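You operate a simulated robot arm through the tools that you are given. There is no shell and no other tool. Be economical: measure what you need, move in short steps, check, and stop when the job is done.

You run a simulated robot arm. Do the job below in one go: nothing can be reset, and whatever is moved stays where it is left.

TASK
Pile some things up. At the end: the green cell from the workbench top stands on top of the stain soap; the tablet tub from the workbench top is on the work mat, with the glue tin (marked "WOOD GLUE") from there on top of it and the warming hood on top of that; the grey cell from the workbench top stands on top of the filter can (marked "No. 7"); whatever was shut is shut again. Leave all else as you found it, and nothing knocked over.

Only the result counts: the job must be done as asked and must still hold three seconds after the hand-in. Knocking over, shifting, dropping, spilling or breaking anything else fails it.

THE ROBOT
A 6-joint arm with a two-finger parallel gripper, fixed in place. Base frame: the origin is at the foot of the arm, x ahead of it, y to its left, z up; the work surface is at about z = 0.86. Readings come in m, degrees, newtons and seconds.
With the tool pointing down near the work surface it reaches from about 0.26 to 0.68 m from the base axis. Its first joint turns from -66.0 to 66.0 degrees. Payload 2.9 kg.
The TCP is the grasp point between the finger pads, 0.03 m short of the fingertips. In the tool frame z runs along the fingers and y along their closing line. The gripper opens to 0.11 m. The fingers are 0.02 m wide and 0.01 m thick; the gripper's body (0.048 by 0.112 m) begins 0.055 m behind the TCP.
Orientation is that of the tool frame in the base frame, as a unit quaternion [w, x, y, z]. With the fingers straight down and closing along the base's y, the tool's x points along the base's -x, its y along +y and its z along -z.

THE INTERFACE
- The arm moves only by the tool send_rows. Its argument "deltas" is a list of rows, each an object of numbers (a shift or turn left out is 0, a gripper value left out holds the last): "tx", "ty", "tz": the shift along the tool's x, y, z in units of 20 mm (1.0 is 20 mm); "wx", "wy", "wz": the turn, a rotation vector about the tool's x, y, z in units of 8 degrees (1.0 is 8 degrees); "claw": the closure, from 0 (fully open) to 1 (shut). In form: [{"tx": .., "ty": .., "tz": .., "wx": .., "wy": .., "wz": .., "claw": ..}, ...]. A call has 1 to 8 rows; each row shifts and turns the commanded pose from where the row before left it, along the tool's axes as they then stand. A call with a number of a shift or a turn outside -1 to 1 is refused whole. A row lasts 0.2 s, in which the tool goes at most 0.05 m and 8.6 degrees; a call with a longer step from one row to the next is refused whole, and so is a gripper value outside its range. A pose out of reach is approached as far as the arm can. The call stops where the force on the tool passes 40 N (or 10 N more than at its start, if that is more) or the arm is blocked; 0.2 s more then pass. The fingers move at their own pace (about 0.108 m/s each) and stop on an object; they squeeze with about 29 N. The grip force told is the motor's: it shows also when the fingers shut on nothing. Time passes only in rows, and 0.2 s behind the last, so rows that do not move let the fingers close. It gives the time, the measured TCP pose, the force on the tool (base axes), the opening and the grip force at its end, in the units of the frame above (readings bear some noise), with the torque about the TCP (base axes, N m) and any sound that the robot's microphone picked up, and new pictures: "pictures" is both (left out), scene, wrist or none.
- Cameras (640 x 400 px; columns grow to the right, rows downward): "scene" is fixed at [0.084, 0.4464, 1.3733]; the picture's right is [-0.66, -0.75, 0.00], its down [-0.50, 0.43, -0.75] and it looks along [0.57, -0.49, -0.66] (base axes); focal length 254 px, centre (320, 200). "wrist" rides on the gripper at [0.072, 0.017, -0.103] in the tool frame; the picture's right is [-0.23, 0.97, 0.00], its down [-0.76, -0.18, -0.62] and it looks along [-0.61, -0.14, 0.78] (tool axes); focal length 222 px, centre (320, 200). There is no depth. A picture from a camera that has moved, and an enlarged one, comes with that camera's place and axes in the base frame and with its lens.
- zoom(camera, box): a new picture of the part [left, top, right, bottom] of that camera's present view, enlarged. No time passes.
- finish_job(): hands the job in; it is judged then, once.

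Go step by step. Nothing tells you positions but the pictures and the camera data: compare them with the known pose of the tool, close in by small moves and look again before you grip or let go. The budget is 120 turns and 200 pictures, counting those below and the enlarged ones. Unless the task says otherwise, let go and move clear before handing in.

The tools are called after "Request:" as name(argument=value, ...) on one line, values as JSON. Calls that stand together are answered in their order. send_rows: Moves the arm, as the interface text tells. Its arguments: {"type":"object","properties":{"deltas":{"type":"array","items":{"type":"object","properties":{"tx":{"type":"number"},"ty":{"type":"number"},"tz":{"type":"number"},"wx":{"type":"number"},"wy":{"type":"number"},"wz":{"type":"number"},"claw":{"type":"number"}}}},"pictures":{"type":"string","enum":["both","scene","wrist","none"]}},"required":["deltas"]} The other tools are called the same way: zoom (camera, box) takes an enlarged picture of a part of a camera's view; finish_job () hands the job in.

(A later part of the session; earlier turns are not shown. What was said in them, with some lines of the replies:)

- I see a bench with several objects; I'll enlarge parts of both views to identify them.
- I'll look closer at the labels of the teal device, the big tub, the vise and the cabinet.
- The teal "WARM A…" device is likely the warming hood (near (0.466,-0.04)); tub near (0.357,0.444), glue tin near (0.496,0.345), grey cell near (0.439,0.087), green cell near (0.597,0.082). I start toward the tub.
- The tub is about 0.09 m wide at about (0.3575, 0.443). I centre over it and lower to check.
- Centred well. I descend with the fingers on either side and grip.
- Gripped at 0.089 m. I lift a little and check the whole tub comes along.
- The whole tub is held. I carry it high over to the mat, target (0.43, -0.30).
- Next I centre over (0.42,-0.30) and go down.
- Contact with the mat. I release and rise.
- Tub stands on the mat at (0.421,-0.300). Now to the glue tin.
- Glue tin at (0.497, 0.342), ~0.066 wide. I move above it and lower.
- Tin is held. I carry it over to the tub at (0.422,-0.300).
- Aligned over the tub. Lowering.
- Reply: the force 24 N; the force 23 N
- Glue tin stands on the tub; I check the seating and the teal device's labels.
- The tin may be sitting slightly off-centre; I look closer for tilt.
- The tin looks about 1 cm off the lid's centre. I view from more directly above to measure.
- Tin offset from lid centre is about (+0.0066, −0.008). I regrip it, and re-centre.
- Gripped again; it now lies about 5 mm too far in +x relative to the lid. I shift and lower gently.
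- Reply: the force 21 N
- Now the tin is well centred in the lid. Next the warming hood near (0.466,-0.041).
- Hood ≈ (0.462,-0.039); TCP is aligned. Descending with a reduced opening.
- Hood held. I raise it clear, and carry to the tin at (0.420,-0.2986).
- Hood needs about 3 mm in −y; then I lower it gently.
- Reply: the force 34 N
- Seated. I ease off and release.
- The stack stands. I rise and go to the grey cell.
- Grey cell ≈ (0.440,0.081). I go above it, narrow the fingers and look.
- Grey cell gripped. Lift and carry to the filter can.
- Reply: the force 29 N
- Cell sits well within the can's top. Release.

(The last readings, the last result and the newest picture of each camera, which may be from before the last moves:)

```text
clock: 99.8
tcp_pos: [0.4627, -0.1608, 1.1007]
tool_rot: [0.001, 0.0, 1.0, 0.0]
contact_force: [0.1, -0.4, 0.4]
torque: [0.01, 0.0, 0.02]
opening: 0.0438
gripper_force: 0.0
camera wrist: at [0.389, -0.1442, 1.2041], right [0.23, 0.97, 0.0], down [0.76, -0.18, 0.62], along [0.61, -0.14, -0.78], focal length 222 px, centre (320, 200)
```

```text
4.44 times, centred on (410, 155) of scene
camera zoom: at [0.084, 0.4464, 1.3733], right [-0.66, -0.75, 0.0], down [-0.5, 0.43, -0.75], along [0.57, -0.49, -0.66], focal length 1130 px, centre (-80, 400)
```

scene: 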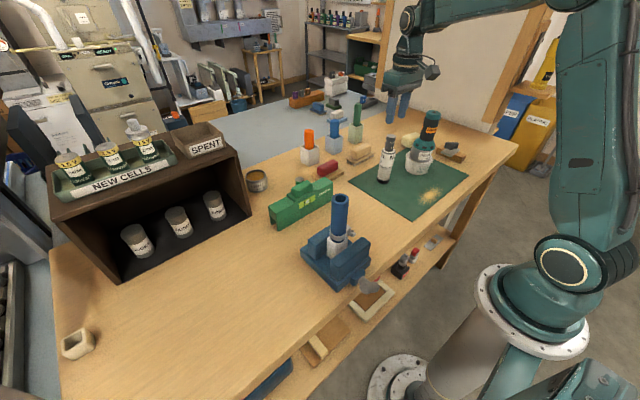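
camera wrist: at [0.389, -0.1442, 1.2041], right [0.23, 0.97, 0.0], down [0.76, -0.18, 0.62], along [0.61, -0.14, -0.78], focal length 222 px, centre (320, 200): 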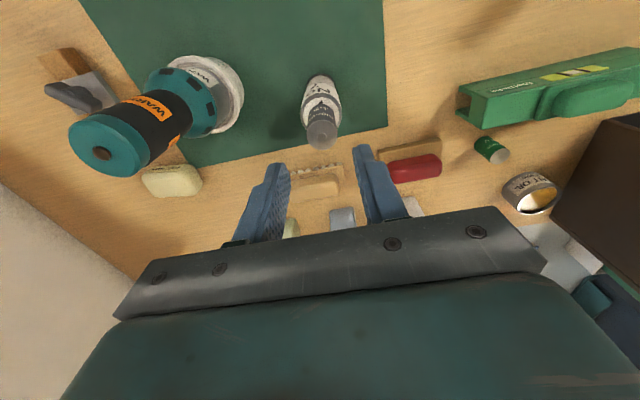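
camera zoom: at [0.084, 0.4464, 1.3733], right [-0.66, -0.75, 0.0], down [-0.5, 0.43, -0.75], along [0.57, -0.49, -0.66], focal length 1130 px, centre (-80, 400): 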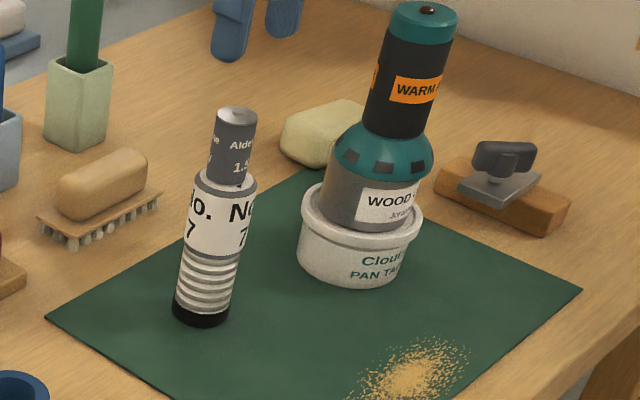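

Both stacks are fine. Before fetching the green cell I test the reach over the soap near (0.54,-0.437).

Request:
send_rows(deltas=[{"tz": -0.5, "tx": -1}, {"tx": -1, "ty": -1}, {"tx": -1, "ty": -1}, {"tx": -0.7, "ty": -1}, {"ty": -1}, {"ty": -1}, {"ty": -1}, {"ty": -1}], pictures="none")

Request:
send_rows(deltas=[{"ty": -1}, {"ty": -1}, {"ty": -1}, {"ty": -1}, {"ty": -1}, {"ty": -1}, {"tz": 1}, {"tz": 1}], pictures="both")

```text
clock: 101.6
tcp_pos: [0.5367, -0.3012, 1.1111]
tool_rot: [-0.001, 0.0, 1.0, -0.001]
contact_force: [0.6, 0.1, 1.1]
torque: [0.05, 0.0, 0.03]
opening: 0.044
gripper_force: 0.1
```

```text
clock: 103.4
tcp_pos: [0.5164, -0.3771, 1.0581]
tool_rot: [0.0, 0.0, 1.0, 0.0]
contact_force: [0.0, -0.6, -0.4]
torque: [-0.02, -0.01, -0.01]
opening: 0.044
gripper_force: 0.0
out of reach, approached as far as the arm can: row 3, 4, 5, 6
camera wrist: at [0.4443, -0.361, 1.162], right [0.23, 0.97, 0.0], down [0.76, -0.18, 0.62], along [0.61, -0.14, -0.78], focal length 222 px, centre (320, 200)
```

scene: 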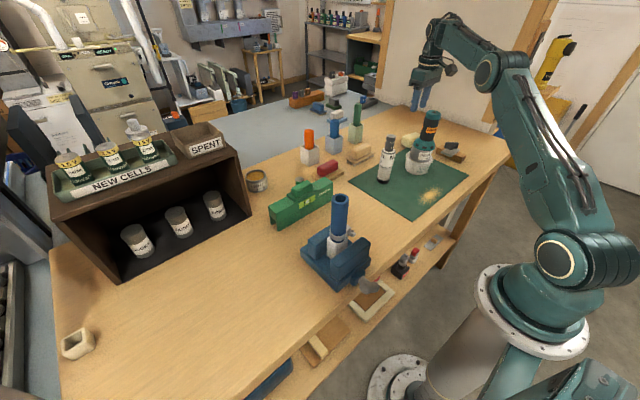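
wrist: 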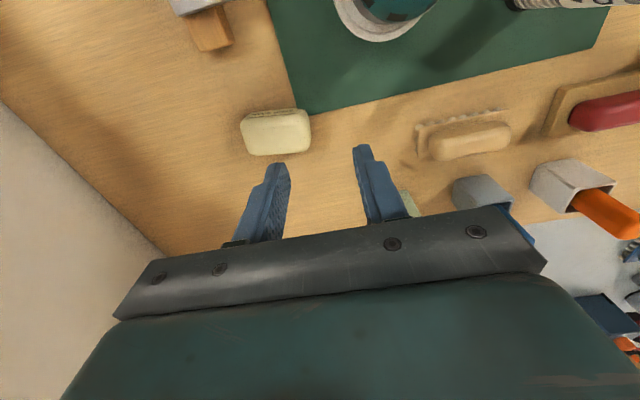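

Reach is shorter up high. I lower first, then move outward to see how far it goes.

Request:
send_rows(deltas=[{"tz": 1}, {"tz": 1}, {"tz": 1}, {"tz": 1}, {"tz": 0.5}, {"ty": -1, "tx": -0.3}, {"ty": -1, "tx": -0.3}, {"ty": -1, "tx": -0.3}], pictures="both")

```text
clock: 105.2
tcp_pos: [0.5219, -0.4197, 0.9684]
tool_rot: [0.0, 0.0, 1.0, 0.0]
contact_force: [0.7, 0.1, -0.5]
torque: [0.0, 0.03, 0.03]
opening: 0.0443
gripper_force: 0.1
out of reach, approached as far as the arm can: row 8
camera wrist: at [0.4498, -0.4031, 1.0722], right [0.23, 0.97, 0.0], down [0.76, -0.18, 0.62], along [0.61, -0.14, -0.78], focal length 222 px, centre (320, 200)
```

scene: 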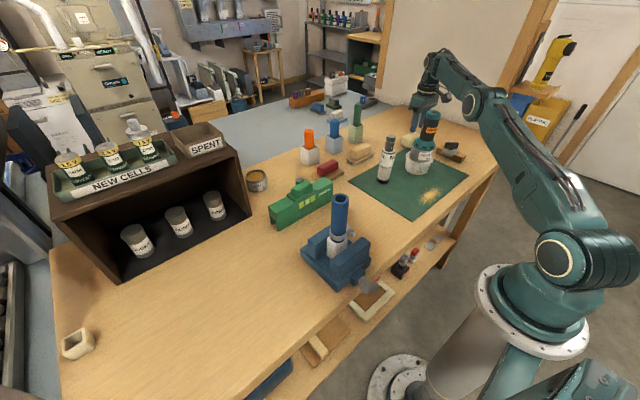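
wrist: 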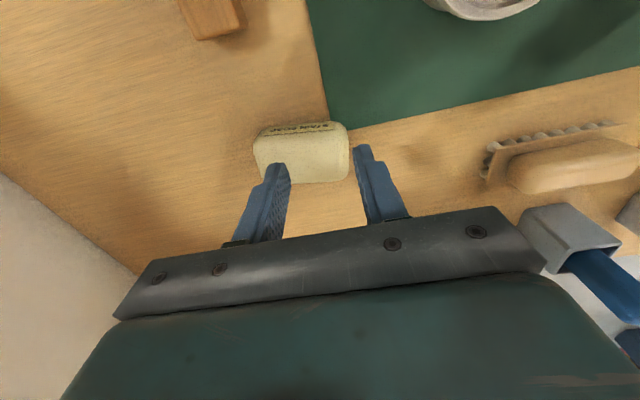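

Reach at this height ends at r≈0.67, and the soap centre is at 0.694, so I'll need a slight outward tilt for the placing; I'll regrasp the cell tilted in an open area. Now to the green cell.

Request:
send_rows(deltas=[{"ty": 1, "tz": -1}, {"ty": 1, "tz": -1}, {"ty": 1, "tz": -1}, {"ty": 1, "tz": -1}, {"ty": 1, "tz": -1}, {"ty": 1}, {"ty": 1}, {"ty": 1}], pictures="none")

Request:
send_rows(deltas=[{"ty": 1}, {"ty": 1}, {"ty": 1}, {"ty": 1}, {"ty": 1}, {"ty": 1}, {"ty": 1}, {"ty": 1}], pictures="none")

Request:
send_rows(deltas=[{"ty": 1, "tx": -0.3}, {"ty": 1, "tx": -0.3}, {"ty": 1, "tx": -0.3}, {"ty": 1, "tx": -0.3}, {"ty": 1, "tx": -0.3}, {"ty": 1, "tx": -0.3}, {"ty": 1, "tx": -0.3}], pictures="both")

```text
clock: 107.0
tcp_pos: [0.5161, -0.2623, 1.0706]
tool_rot: [-0.001, -0.001, 1.0, 0.0]
contact_force: [0.1, 0.3, -0.6]
torque: [-0.01, -0.01, 0.0]
opening: 0.0438
gripper_force: 0.1
```

```text
clock: 108.8
tcp_pos: [0.5184, -0.0999, 1.0668]
tool_rot: [0.0, 0.001, 1.0, 0.0]
contact_force: [0.2, 0.3, 0.2]
torque: [0.01, -0.02, -0.02]
opening: 0.0442
gripper_force: 0.0
```

```text
clock: 110.4
tcp_pos: [0.56, 0.0387, 1.0693]
tool_rot: [0.0, 0.0, 1.0, 0.0]
contact_force: [-0.6, -0.6, -0.2]
torque: [-0.01, -0.02, 0.01]
opening: 0.0441
gripper_force: 0.1
camera wrist: at [0.4878, 0.0556, 1.1721], right [0.23, 0.97, 0.0], down [0.76, -0.18, 0.62], along [0.61, -0.14, -0.78], focal length 222 px, centre (320, 200)
```

scene: 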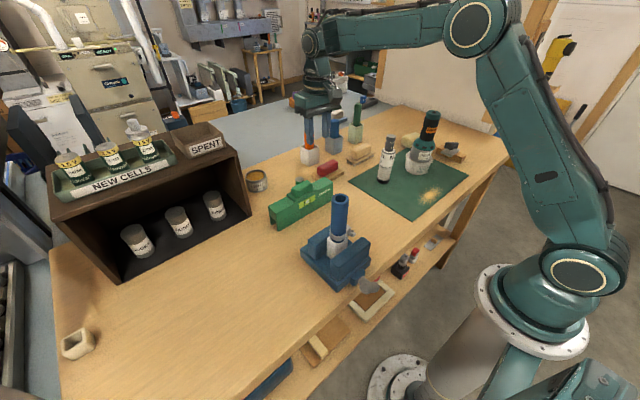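
wrist: 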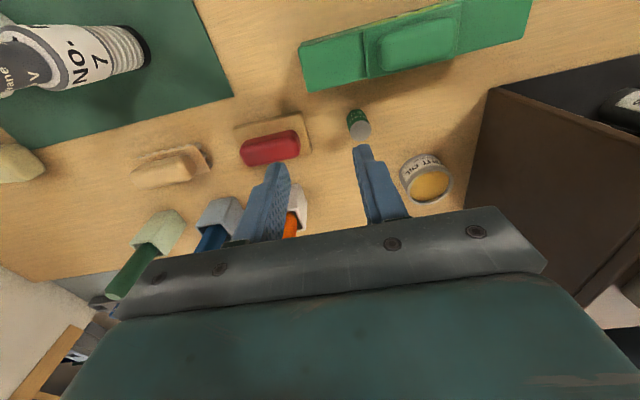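

Green cell ≈ (0.600,0.0815). I go above it and lower partway.

Request:
send_rows(deltas=[{"ty": 1, "tx": -1, "claw": 0.48}, {"ty": 1, "tx": -1}, {"ty": 0.1, "tz": 1}, {"tz": 1}, {"tz": 1}, {"tz": 1}, {"tz": 1}, {}], pictures="both")

```text
clock: 112.2
tcp_pos: [0.6021, 0.0793, 0.9683]
tool_rot: [-0.001, 0.0, 1.0, 0.0]
contact_force: [-0.4, -0.6, 0.3]
torque: [0.0, 0.04, 0.04]
opening: 0.0572
gripper_force: 0.1
camera wrist: at [0.5302, 0.097, 1.0709], right [0.23, 0.97, 0.0], down [0.76, -0.18, 0.62], along [0.61, -0.14, -0.78], focal length 222 px, centre (320, 200)
```

scene: 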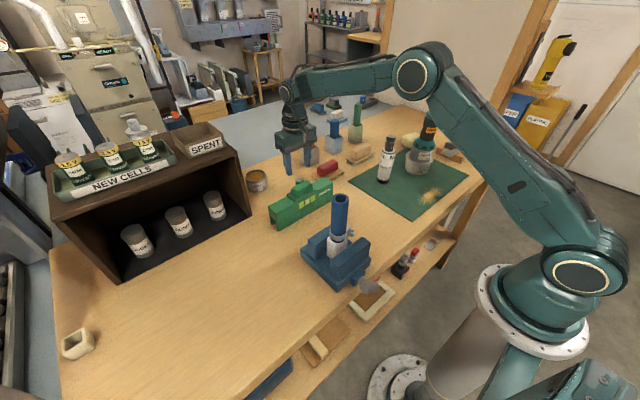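
wrist: 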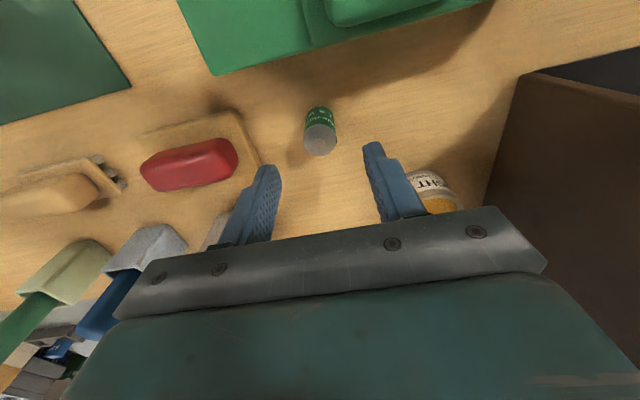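

Request:
send_rows(deltas=[{"tz": 1}, {"tz": 1}, {"tz": 1}, {"tz": 0.6}, {}], pictures="wrist")

```text
clock: 113.4
tcp_pos: [0.6013, 0.0801, 0.8962]
tool_rot: [0.0, 0.0, 1.0, 0.0]
contact_force: [0.4, 0.4, 0.1]
torque: [-0.01, 0.01, 0.02]
opening: 0.057
gripper_force: 0.1
camera wrist: at [0.5301, 0.0971, 0.9996], right [0.23, 0.97, 0.0], down [0.76, -0.18, 0.62], along [0.61, -0.14, -0.78], focal length 222 px, centre (320, 200)
```

wrist: 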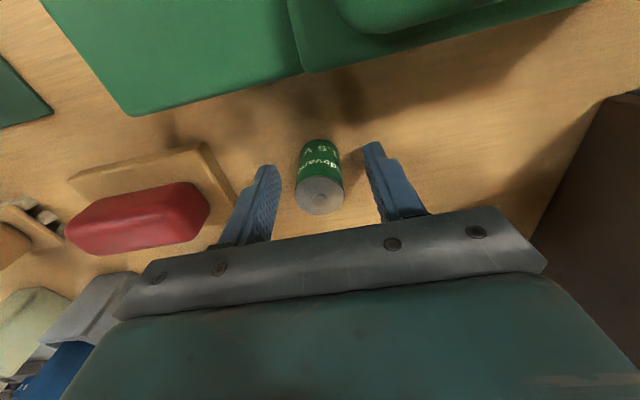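

Request:
send_rows(deltas=[{"tz": 0.1}, {"claw": 1}, {}, {}, {"tz": -0.5}, {"tz": -1}, {"tz": -1}, {"tz": -1}], pictures="wrist")

```text
clock: 115.2
tcp_pos: [0.6012, 0.0811, 0.9626]
tool_rot: [0.001, 0.0, 1.0, 0.001]
contact_force: [0.1, -0.4, -0.4]
torque: [0.01, 0.01, -0.01]
opening: 0.0245
gripper_force: 28.8
camera wrist: at [0.5296, 0.0986, 1.0667], right [0.23, 0.97, 0.0], down [0.76, -0.18, 0.62], along [0.61, -0.14, -0.78], focal length 222 px, centre (320, 200)
```

wrist: 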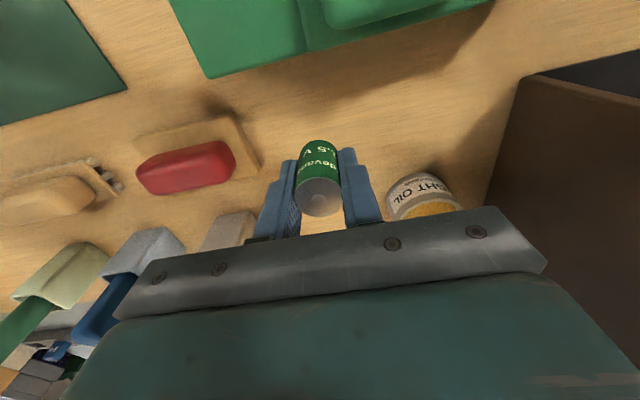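

Held. I carry it to the free bench area near (0.46,-0.04) for a tilted regrasp.

Request:
send_rows(deltas=[{"tz": -1}, {"tz": -1}, {"tz": -1}, {"tz": -0.5, "tx": 0.9, "ty": -0.8}, {"tx": 1, "ty": -0.8}, {"tx": 1, "ty": -0.9}, {"tx": 1, "ty": -0.9}, {"tx": 1, "ty": -0.9}], pictures="none")

Request:
send_rows(deltas=[{"tx": 1, "ty": -0.9}, {"tx": 1, "ty": -0.8}, {"tz": 1}, {"tz": 1}, {"tz": 1}, {"tz": 1}, {"tz": 1}, {}], pictures="both")

```text
clock: 117.0
tcp_pos: [0.5012, -0.0053, 1.0339]
tool_rot: [0.0, 0.0, 1.0, 0.0]
contact_force: [-0.7, -0.3, -0.3]
torque: [0.03, -0.01, -0.01]
opening: 0.0244
gripper_force: 29.4
```

```text
clock: 118.8
tcp_pos: [0.4634, -0.0421, 0.935]
tool_rot: [0.001, 0.0, 1.0, 0.0]
contact_force: [-0.3, 0.4, -0.6]
torque: [0.03, 0.03, 0.03]
opening: 0.0244
gripper_force: 29.2
camera wrist: at [0.3913, -0.024, 1.0388], right [0.23, 0.97, 0.0], down [0.76, -0.18, 0.62], along [0.61, -0.14, -0.78], focal length 222 px, centre (320, 200)
```

scene: 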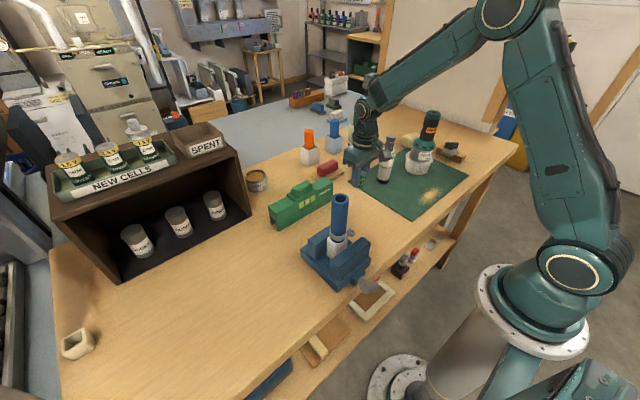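
wrist: 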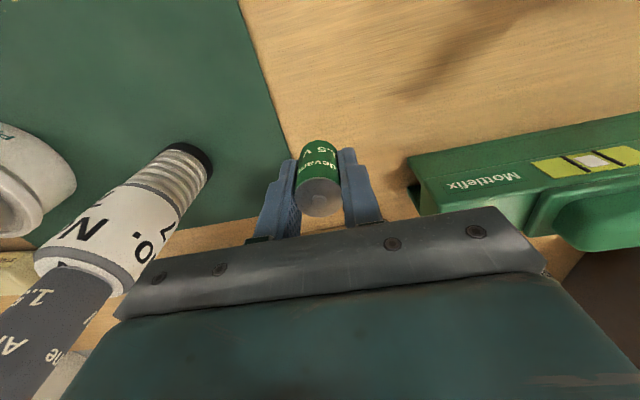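

Request:
send_rows(deltas=[{"tz": 1}, {"tz": 0.8}, {}], pictures="none")

Request:
send_rows(deltas=[{"tz": 0.1}, {"tz": 0.1}, {}], pictures="none")

```text
clock: 119.6
tcp_pos: [0.4628, -0.0398, 0.8988]
tool_rot: [0.0, 0.001, 1.0, 0.0]
contact_force: [-0.6, 0.7, -1.1]
torque: [0.01, 0.02, 0.0]
opening: 0.0247
gripper_force: 28.9
```

```text
clock: 120.4
tcp_pos: [0.4634, -0.039, 0.8947]
tool_rot: [0.0, 0.0, 1.0, 0.0]
contact_force: [0.4, 0.4, -0.3]
torque: [0.0, 0.02, 0.01]
opening: 0.0246
gripper_force: 28.8
```

Request:
send_rows(deltas=[{"tz": 0.06}, {}], pictures="none")

Request:
send_rows(deltas=[{"tz": 0.06}, {}], pictures="none")

```text
clock: 121.0
tcp_pos: [0.4639, -0.0395, 0.8944]
tool_rot: [0.001, 0.001, 1.0, 0.001]
contact_force: [-5.3, 3.0, 17.2]
torque: [0.08, 0.24, -0.03]
opening: 0.0244
gripper_force: 29.1
```

```text
clock: 121.6
tcp_pos: [0.4637, -0.0403, 0.8934]
tool_rot: [0.002, 0.0, 1.0, 0.0]
contact_force: [-2.7, -0.1, 29.8]
torque: [-0.06, 0.14, -0.03]
opening: 0.0246
gripper_force: 29.9
```

Released next; rise, tilt 12° outward, and look.

Request:
send_rows(deltas=[{"tz": -0.1}, {"claw": 0.5}, {}, {"tz": -0.5}, {"tz": -1}, {"tz": -1}, {"wy": -0.75}, {"wy": -0.75}], pictures="both")

```text
clock: 123.4
tcp_pos: [0.4636, -0.0395, 0.9456]
tool_rot: [0.105, 0.0, 0.995, 0.0]
contact_force: [0.6, 0.0, 0.0]
torque: [-0.02, 0.01, 0.01]
opening: 0.0549
gripper_force: 0.2
camera wrist: at [0.3717, -0.0227, 1.0313], right [0.22, 0.97, 0.05], down [0.61, -0.18, 0.77], along [0.76, -0.14, -0.64], focal length 222 px, centre (320, 200)
```

scene: 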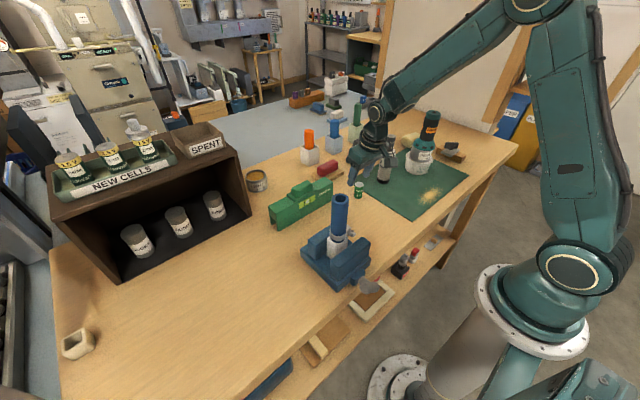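
wrist: 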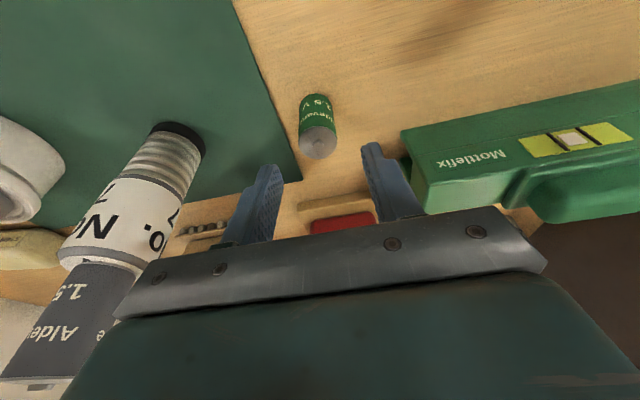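

The cell stands upright; I lower vertically with the tilt and grip.

Request:
send_rows(deltas=[{"tz": 0.978, "tx": 0.208}, {"tz": 0.978, "tx": 0.208}, {"tz": 0.4, "tx": 0.0}, {}], pictures="wrist")

```text
clock: 124.4
tcp_pos: [0.4648, -0.0396, 0.8957]
tool_rot: [0.105, 0.0, 0.994, 0.0]
contact_force: [-0.1, -0.7, 0.0]
torque: [-0.02, 0.02, 0.02]
opening: 0.055
gripper_force: 0.1
camera wrist: at [0.3728, -0.022, 0.9825], right [0.22, 0.97, 0.05], down [0.62, -0.18, 0.77], along [0.76, -0.14, -0.64], focal length 222 px, centre (320, 200)
```

wrist: 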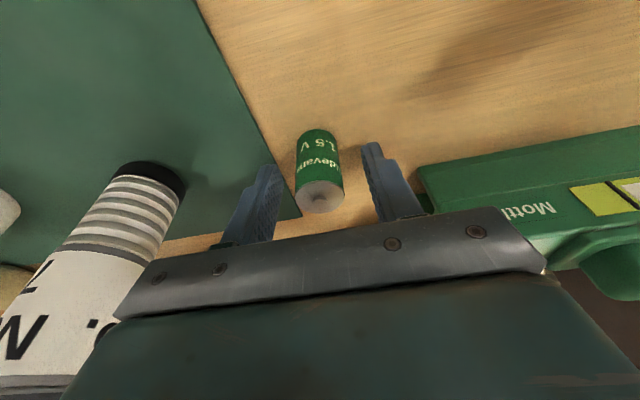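

Request:
send_rows(deltas=[{"claw": 1}, {}, {}, {"tz": -0.5, "tx": -0.1}, {"tz": -0.978, "tx": -0.208}, {"tz": -0.978, "tx": -0.208}, {"tz": -0.978, "tx": -0.208}, {"tz": -0.978, "tx": -0.208}], pictures="wrist")

```text
clock: 126.2
tcp_pos: [0.465, -0.0414, 0.9881]
tool_rot: [0.104, 0.0, 0.995, 0.001]
contact_force: [0.1, 0.5, -0.4]
torque: [0.0, 0.0, -0.03]
opening: 0.0244
gripper_force: 29.3
camera wrist: at [0.3724, -0.0231, 1.0749], right [0.22, 0.97, 0.05], down [0.62, -0.18, 0.77], along [0.76, -0.14, -0.64], focal length 222 px, centre (320, 200)
```

wrist: 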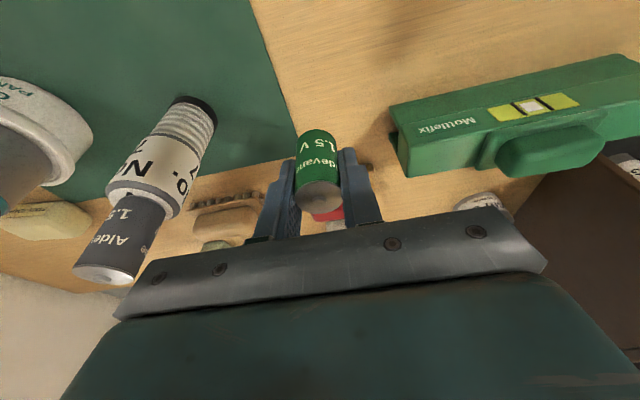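

Request:
send_rows(deltas=[{"tz": -0.978, "tx": -0.208}, {"tz": -0.978, "tx": -0.208}, {"tz": -0.978, "tx": -0.208}, {"tz": -0.978, "tx": -0.208}, {"tz": 0.208, "tx": -0.978}, {"tz": 0.208, "tx": -0.978}, {"tz": 0.208, "tx": -0.978}, {"tz": 0.15, "tx": -0.7}], pictures="none")

Request:
send_rows(deltas=[{"ty": -1}, {"ty": -1}, {"ty": -1}, {"ty": -1}, {"ty": -1}, {"ty": -1}, {"ty": -1}, {"ty": -1}], pictures="none")

Request:
send_rows(deltas=[{"ty": -1}, {"ty": -1}, {"ty": -1}, {"ty": -1}, {"ty": -1}, {"ty": -1}, {"ty": -1}, {}], pictures="both")

```text
clock: 128.0
tcp_pos: [0.5414, -0.041, 1.0684]
tool_rot: [0.104, 0.0, 0.995, 0.0]
contact_force: [-0.2, 0.5, -0.3]
torque: [0.01, 0.02, -0.02]
opening: 0.0248
gripper_force: 29.3
```

```text
clock: 129.8
tcp_pos: [0.5412, -0.2007, 1.0667]
tool_rot: [0.105, -0.001, 0.994, -0.001]
contact_force: [0.4, 0.0, -0.6]
torque: [-0.03, 0.03, 0.06]
opening: 0.0245
gripper_force: 29.3
```

```text
clock: 131.6
tcp_pos: [0.5391, -0.3396, 1.0658]
tool_rot: [0.105, 0.0, 0.995, 0.0]
contact_force: [-0.1, 0.1, -0.4]
torque: [0.06, -0.01, 0.02]
opening: 0.0242
gripper_force: 28.7
camera wrist: at [0.448, -0.3227, 1.1525], right [0.22, 0.97, 0.05], down [0.62, -0.18, 0.77], along [0.76, -0.14, -0.64], focal length 222 px, centre (320, 200)
```

scene: 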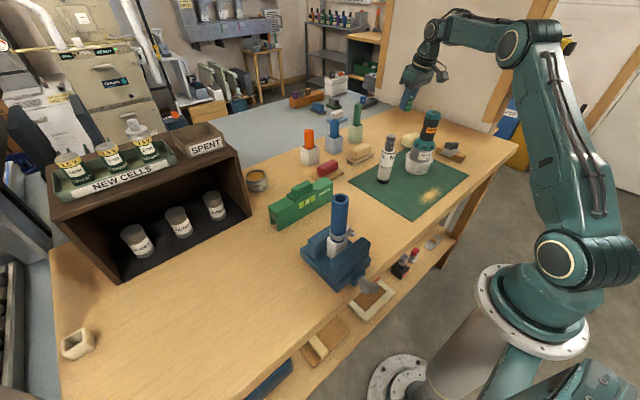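
wrist: 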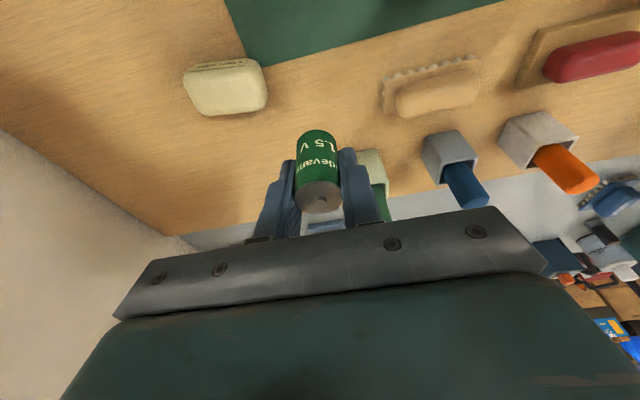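

I lower to z≈0.98 and move out over the soap.

Request:
send_rows(deltas=[{"tz": 0.978, "tx": 0.208}, {"tz": 0.978, "tx": 0.208}, {"tz": 0.978, "tx": 0.208, "ty": -0.6}, {"tz": 0.978, "tx": 0.208, "ty": -0.8}, {"ty": -0.9}, {"ty": -0.9}, {"ty": -0.8}, {"ty": -0.8}], pictures="both")

Request:
zoom(camera="scene", box=[380, 80, 460, 170])

```text
clock: 133.4
tcp_pos: [0.5372, -0.429, 0.9833]
tool_rot: [0.104, 0.0, 0.995, -0.002]
contact_force: [-0.1, -0.4, -0.8]
torque: [-0.02, -0.01, 0.03]
opening: 0.0243
gripper_force: 29.2
out of reach, approached as far as the arm can: row 8
camera wrist: at [0.4457, -0.4117, 1.0711], right [0.22, 0.97, 0.04], down [0.62, -0.18, 0.77], along [0.76, -0.14, -0.64], focal length 222 px, centre (320, 200)
```

scene: 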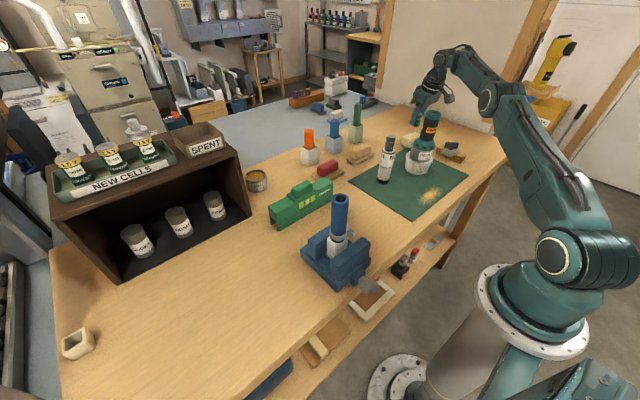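
wrist: 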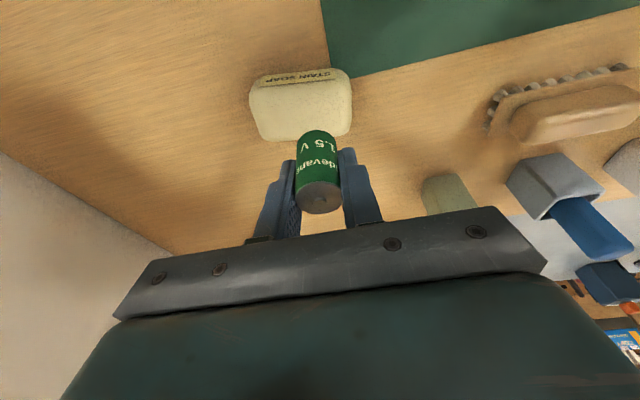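

```text
4.44 times, centred on (420, 125) of scene
camera zoom: at [0.084, 0.4464, 1.3733], right [-0.66, -0.75, 0.0], down [-0.5, 0.43, -0.75], along [0.57, -0.49, -0.66], focal length 1130 px, centre (-124, 533)
```

zoom: 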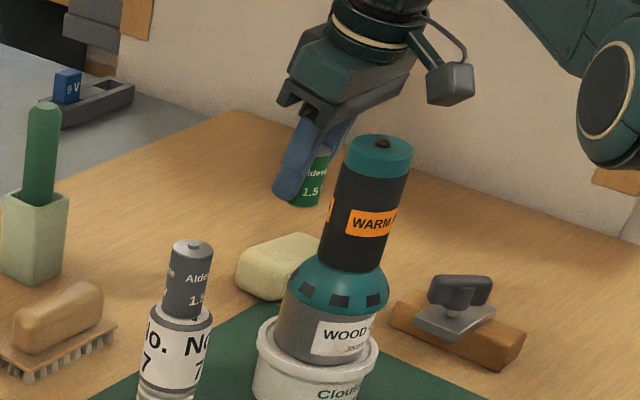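

Soap centre ≈ (0.538,-0.438). I lower further and shift a bit outward.

Request:
send_rows(deltas=[{"tz": 0.978, "tx": 0.208}, {"tz": 0.7, "tx": 0.15, "ty": -0.3}, {"ty": -0.1}, {}], pictures="both")

Request:
zoom(camera="scene", box=[380, 100, 440, 170])

Request:
zoom(camera="wrist", box=[240, 60, 400, 220])

```text
clock: 134.4
tcp_pos: [0.5389, -0.4362, 0.9519]
tool_rot: [0.105, 0.001, 0.994, -0.001]
contact_force: [0.3, -0.2, -0.1]
torque: [-0.01, 0.01, -0.01]
opening: 0.0243
gripper_force: 29.2
camera wrist: at [0.446, -0.4188, 1.0378], right [0.22, 0.97, 0.05], down [0.62, -0.18, 0.77], along [0.76, -0.14, -0.64], focal length 222 px, centre (320, 200)
```

scene: 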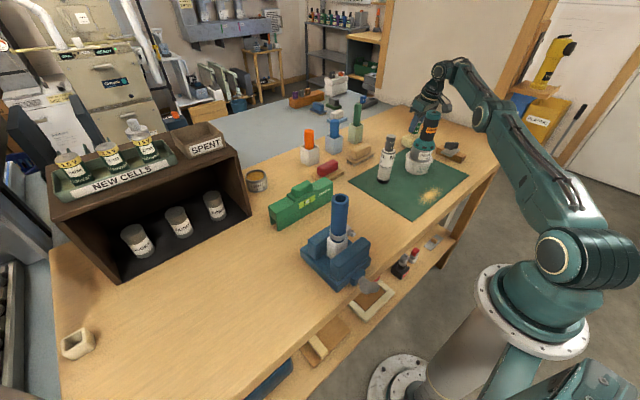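
wrist: 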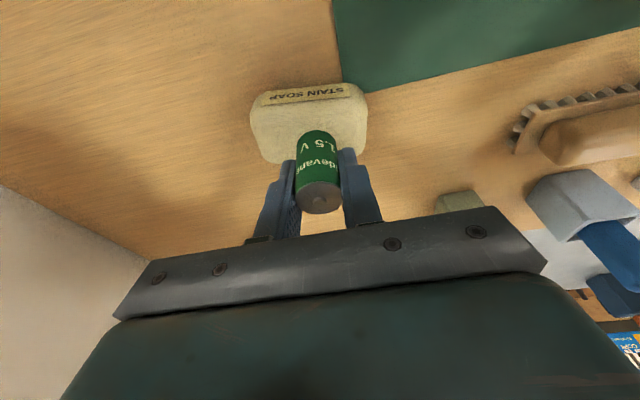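

```text
5.71 times, centred on (410, 135) of scene
camera zoom: at [0.084, 0.4464, 1.3733], right [-0.66, -0.75, 0.0], down [-0.5, 0.43, -0.75], along [0.57, -0.49, -0.66], focal length 1453 px, centre (-194, 571)
```

zoom: 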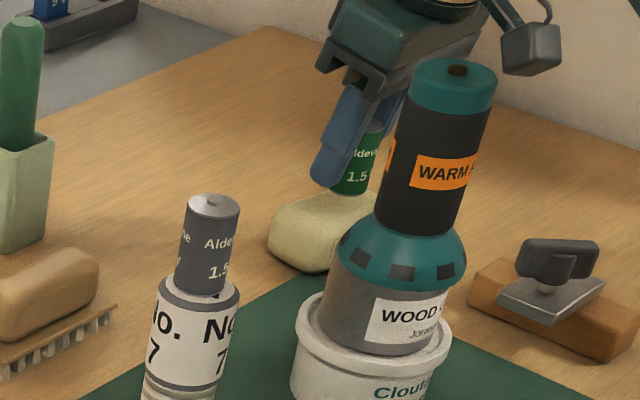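

```text
2.50 times, centred on (320, 140) of wrist
camera zoom: at [0.446, -0.4188, 1.0378], right [0.22, 0.97, 0.05], down [0.62, -0.18, 0.77], along [0.76, -0.14, -0.64], focal length 555 px, centre (320, 350)
```

zoom: 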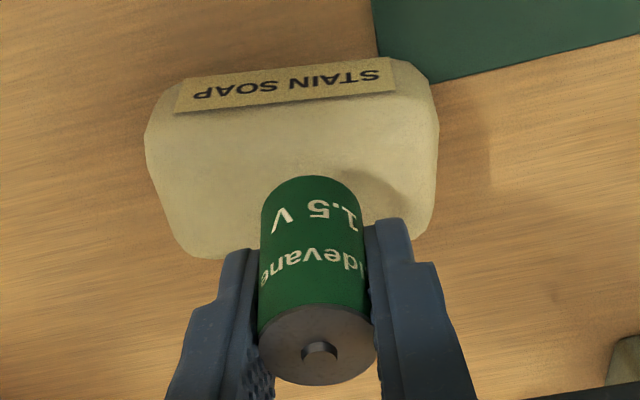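

Well placed over the soap top (x 0.517–0.559). Lower to contact.

Request:
send_rows(deltas=[{"tz": 0.5, "tx": 0.106, "ty": -0.1}, {"tz": 0.2, "tx": 0.04}, {}], pictures="none")

Request:
send_rows(deltas=[{"tz": 0.12, "tx": 0.025}, {"tz": 0.1, "tx": 0.02}, {}], pictures="wrist")

```text
clock: 135.2
tcp_pos: [0.5393, -0.4391, 0.9386]
tool_rot: [0.105, 0.0, 0.994, -0.001]
contact_force: [0.1, 0.1, 7.0]
torque: [0.07, 0.0, -0.01]
opening: 0.0246
gripper_force: 29.2
```

```text
clock: 136.0
tcp_pos: [0.54, -0.4372, 0.9376]
tool_rot: [0.108, -0.001, 0.994, -0.003]
contact_force: [-2.1, -4.1, 30.0]
torque: [0.11, 0.34, 0.01]
opening: 0.0246
gripper_force: 28.8
camera wrist: at [0.4471, -0.4206, 1.023], right [0.22, 0.97, 0.04], down [0.61, -0.17, 0.77], along [0.76, -0.15, -0.63], focal length 222 px, centre (320, 200)
```

wrist: 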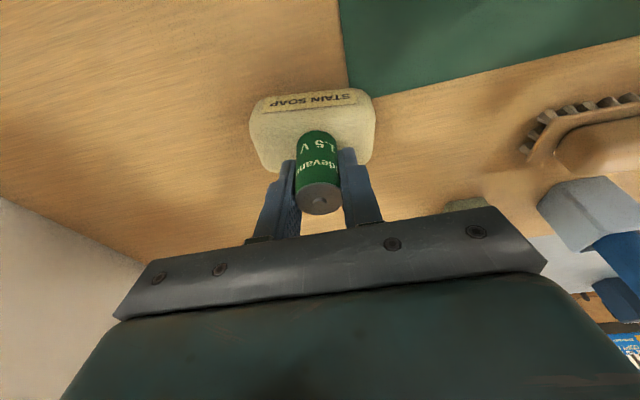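

Contact made; ease the force off, then release.

Request:
send_rows(deltas=[{"tz": -0.16, "tx": -0.034}, {}], pictures="none")

Request:
zoom(camera="wrist", box=[240, 60, 400, 220])

```text
clock: 136.6
tcp_pos: [0.5398, -0.4378, 0.9377]
tool_rot: [0.105, -0.001, 0.994, -0.001]
contact_force: [0.8, -3.5, 19.5]
torque: [0.05, 0.01, 0.04]
opening: 0.0245
gripper_force: 29.0
```

```text
2.50 times, centred on (320, 140) of wrist
camera zoom: at [0.4474, -0.4206, 1.0236], right [0.22, 0.97, 0.05], down [0.61, -0.18, 0.77], along [0.76, -0.14, -0.64], focal length 555 px, centre (320, 350)
```

zoom: 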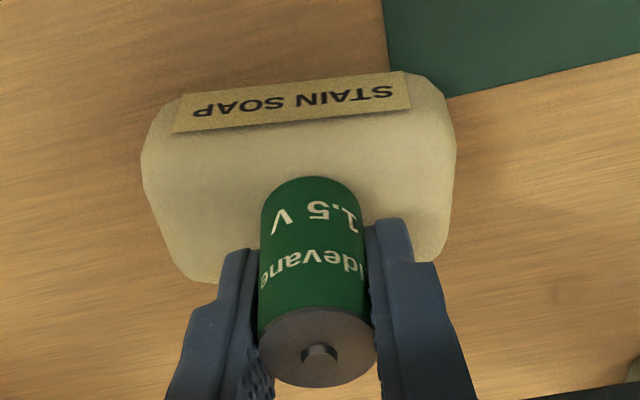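

The soap is a bit taller than I assumed, so the cell is ~5 mm toward its far edge; I lift slightly, shift −x by 5 mm and set down again.

Request:
send_rows(deltas=[{"tz": -0.35, "tx": -0.075}, {"tx": 0.245, "tz": -0.05}, {"tz": 0.15, "tx": 0.03}, {}], pictures="none")

Request:
send_rows(deltas=[{"tz": 0.1, "tx": 0.02}, {"tz": 0.06, "tx": 0.01}, {}], pictures="none")

Request:
zoom(camera="wrist", box=[240, 60, 400, 220])

```text
clock: 137.6
tcp_pos: [0.5348, -0.4363, 0.9392]
tool_rot: [0.103, 0.0, 0.995, 0.0]
contact_force: [0.8, -0.2, -0.7]
torque: [0.06, -0.01, -0.01]
opening: 0.0246
gripper_force: 29.0
```

```text
clock: 138.4
tcp_pos: [0.5334, -0.4377, 0.9379]
tool_rot: [0.104, 0.0, 0.995, 0.0]
contact_force: [0.3, 0.2, 1.6]
torque: [0.02, -0.05, 0.03]
opening: 0.0244
gripper_force: 29.2
```

```text
2.50 times, centred on (320, 140) of wrist
camera zoom: at [0.4422, -0.4199, 1.024], right [0.22, 0.97, 0.05], down [0.61, -0.18, 0.77], along [0.76, -0.14, -0.64], focal length 555 px, centre (320, 350)
```

zoom: 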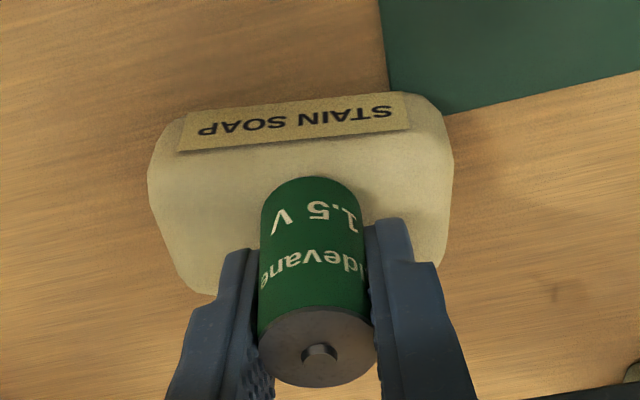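

Request:
send_rows(deltas=[{"tz": 0.05}, {"claw": 0.6}, {}, {}, {"tz": -0.5}, {"tz": -1}, {"tz": -1}, {"tz": -1}], pictures="both")

Request:
zoom(camera="scene", box=[370, 100, 450, 200])

Request:
zoom(camera="wrist", box=[240, 60, 400, 220])

```text
clock: 140.2
tcp_pos: [0.5179, -0.4374, 1.0044]
tool_rot: [0.104, 0.0, 0.995, -0.001]
contact_force: [-0.8, -0.1, 0.6]
torque: [-0.03, 0.01, -0.02]
opening: 0.0441
gripper_force: 0.1
camera wrist: at [0.426, -0.4207, 1.0908], right [0.22, 0.97, 0.05], down [0.62, -0.18, 0.77], along [0.76, -0.14, -0.64], focal length 222 px, centre (320, 200)
```

scene: 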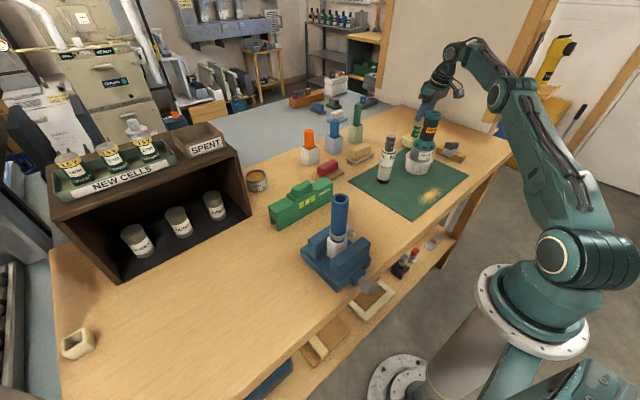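
wrist: 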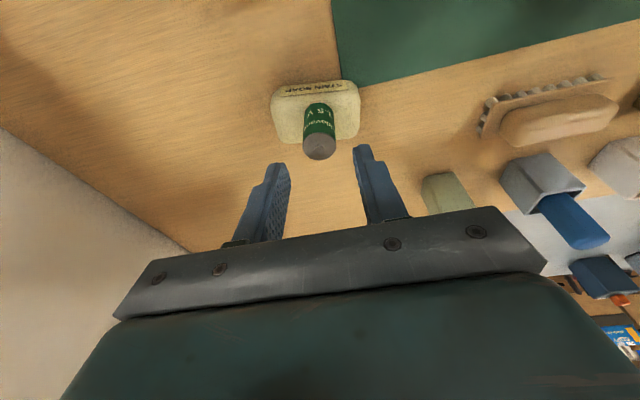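

```text
4.00 times, centred on (410, 150) of scene
camera zoom: at [0.084, 0.4464, 1.3733], right [-0.66, -0.75, 0.0], down [-0.5, 0.43, -0.75], along [0.57, -0.49, -0.66], focal length 1017 px, centre (-40, 400)
```

zoom: 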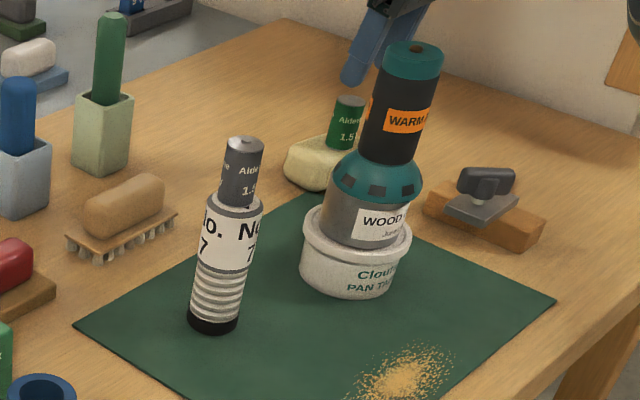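

```text
2.50 times, centred on (320, 140) of wrist
camera zoom: at [0.426, -0.4207, 1.0908], right [0.22, 0.97, 0.05], down [0.62, -0.18, 0.77], along [0.76, -0.14, -0.64], focal length 555 px, centre (320, 350)
```

zoom: 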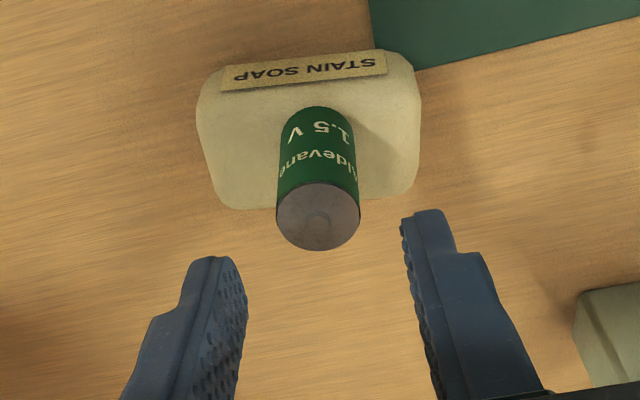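

Everything stands as asked. I move up clear and take one last look.

Request:
send_rows(deltas=[{"tz": -0.978, "tx": -0.208}, {"tz": -0.978, "tx": -0.208}, {"tz": -0.978, "tx": -0.208}, {"tz": -0.978, "tx": -0.208}, {"tz": -0.978}, {"tz": -0.978}, {}, {}], pictures="both")

```text
clock: 142.0
tcp_pos: [0.4525, -0.4461, 1.085]
tool_rot: [0.105, 0.0, 0.995, -0.001]
contact_force: [-1.0, -0.6, 0.4]
torque: [-0.01, 0.01, 0.01]
opening: 0.0441
gripper_force: 0.1
out of reach, approached as far as the arm can: row 1, 2, 3, 4, 5, 6
camera wrist: at [0.3606, -0.4287, 1.1707], right [0.22, 0.97, 0.04], down [0.62, -0.18, 0.77], along [0.76, -0.14, -0.64], focal length 222 px, centre (320, 200)
```

scene: 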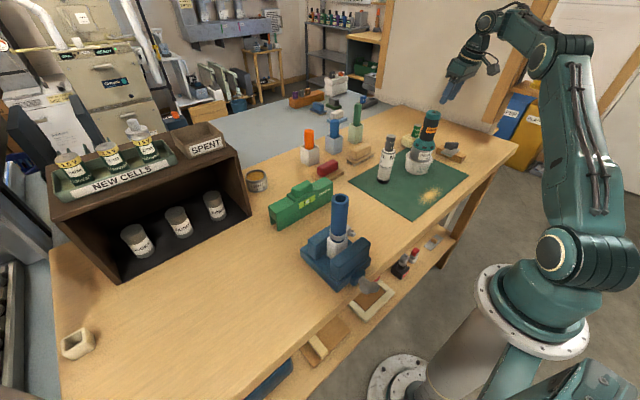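
wrist: 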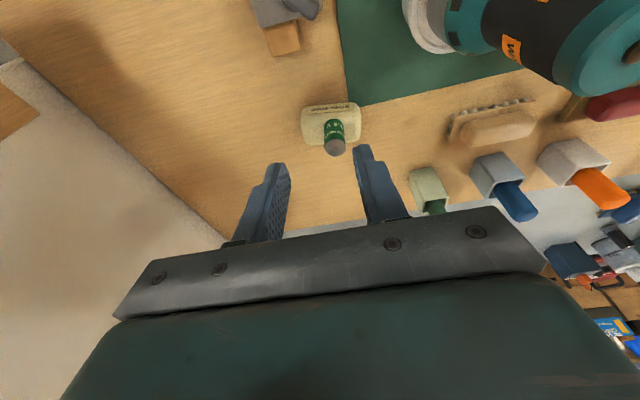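

All three piles stand, the gripper is clear and empty; handing in.

Request:
finish_job()

```text
The job is handed in.
```

The job is handed in, and in the last pictures all three piles were standing with the gripper clear:

- **Stain soap:** the green cell stands on top.
- **Work mat:** the tablet tub is on the mat, with the glue tin on it and the warming hood on top. I took the teal device labelled "WARM AIR" to be the hood.
- **Filter can No. 7:** the grey cell stands on top.

I opened nothing, so there was nothing to shut again. I saw nothing else moved or knocked over.
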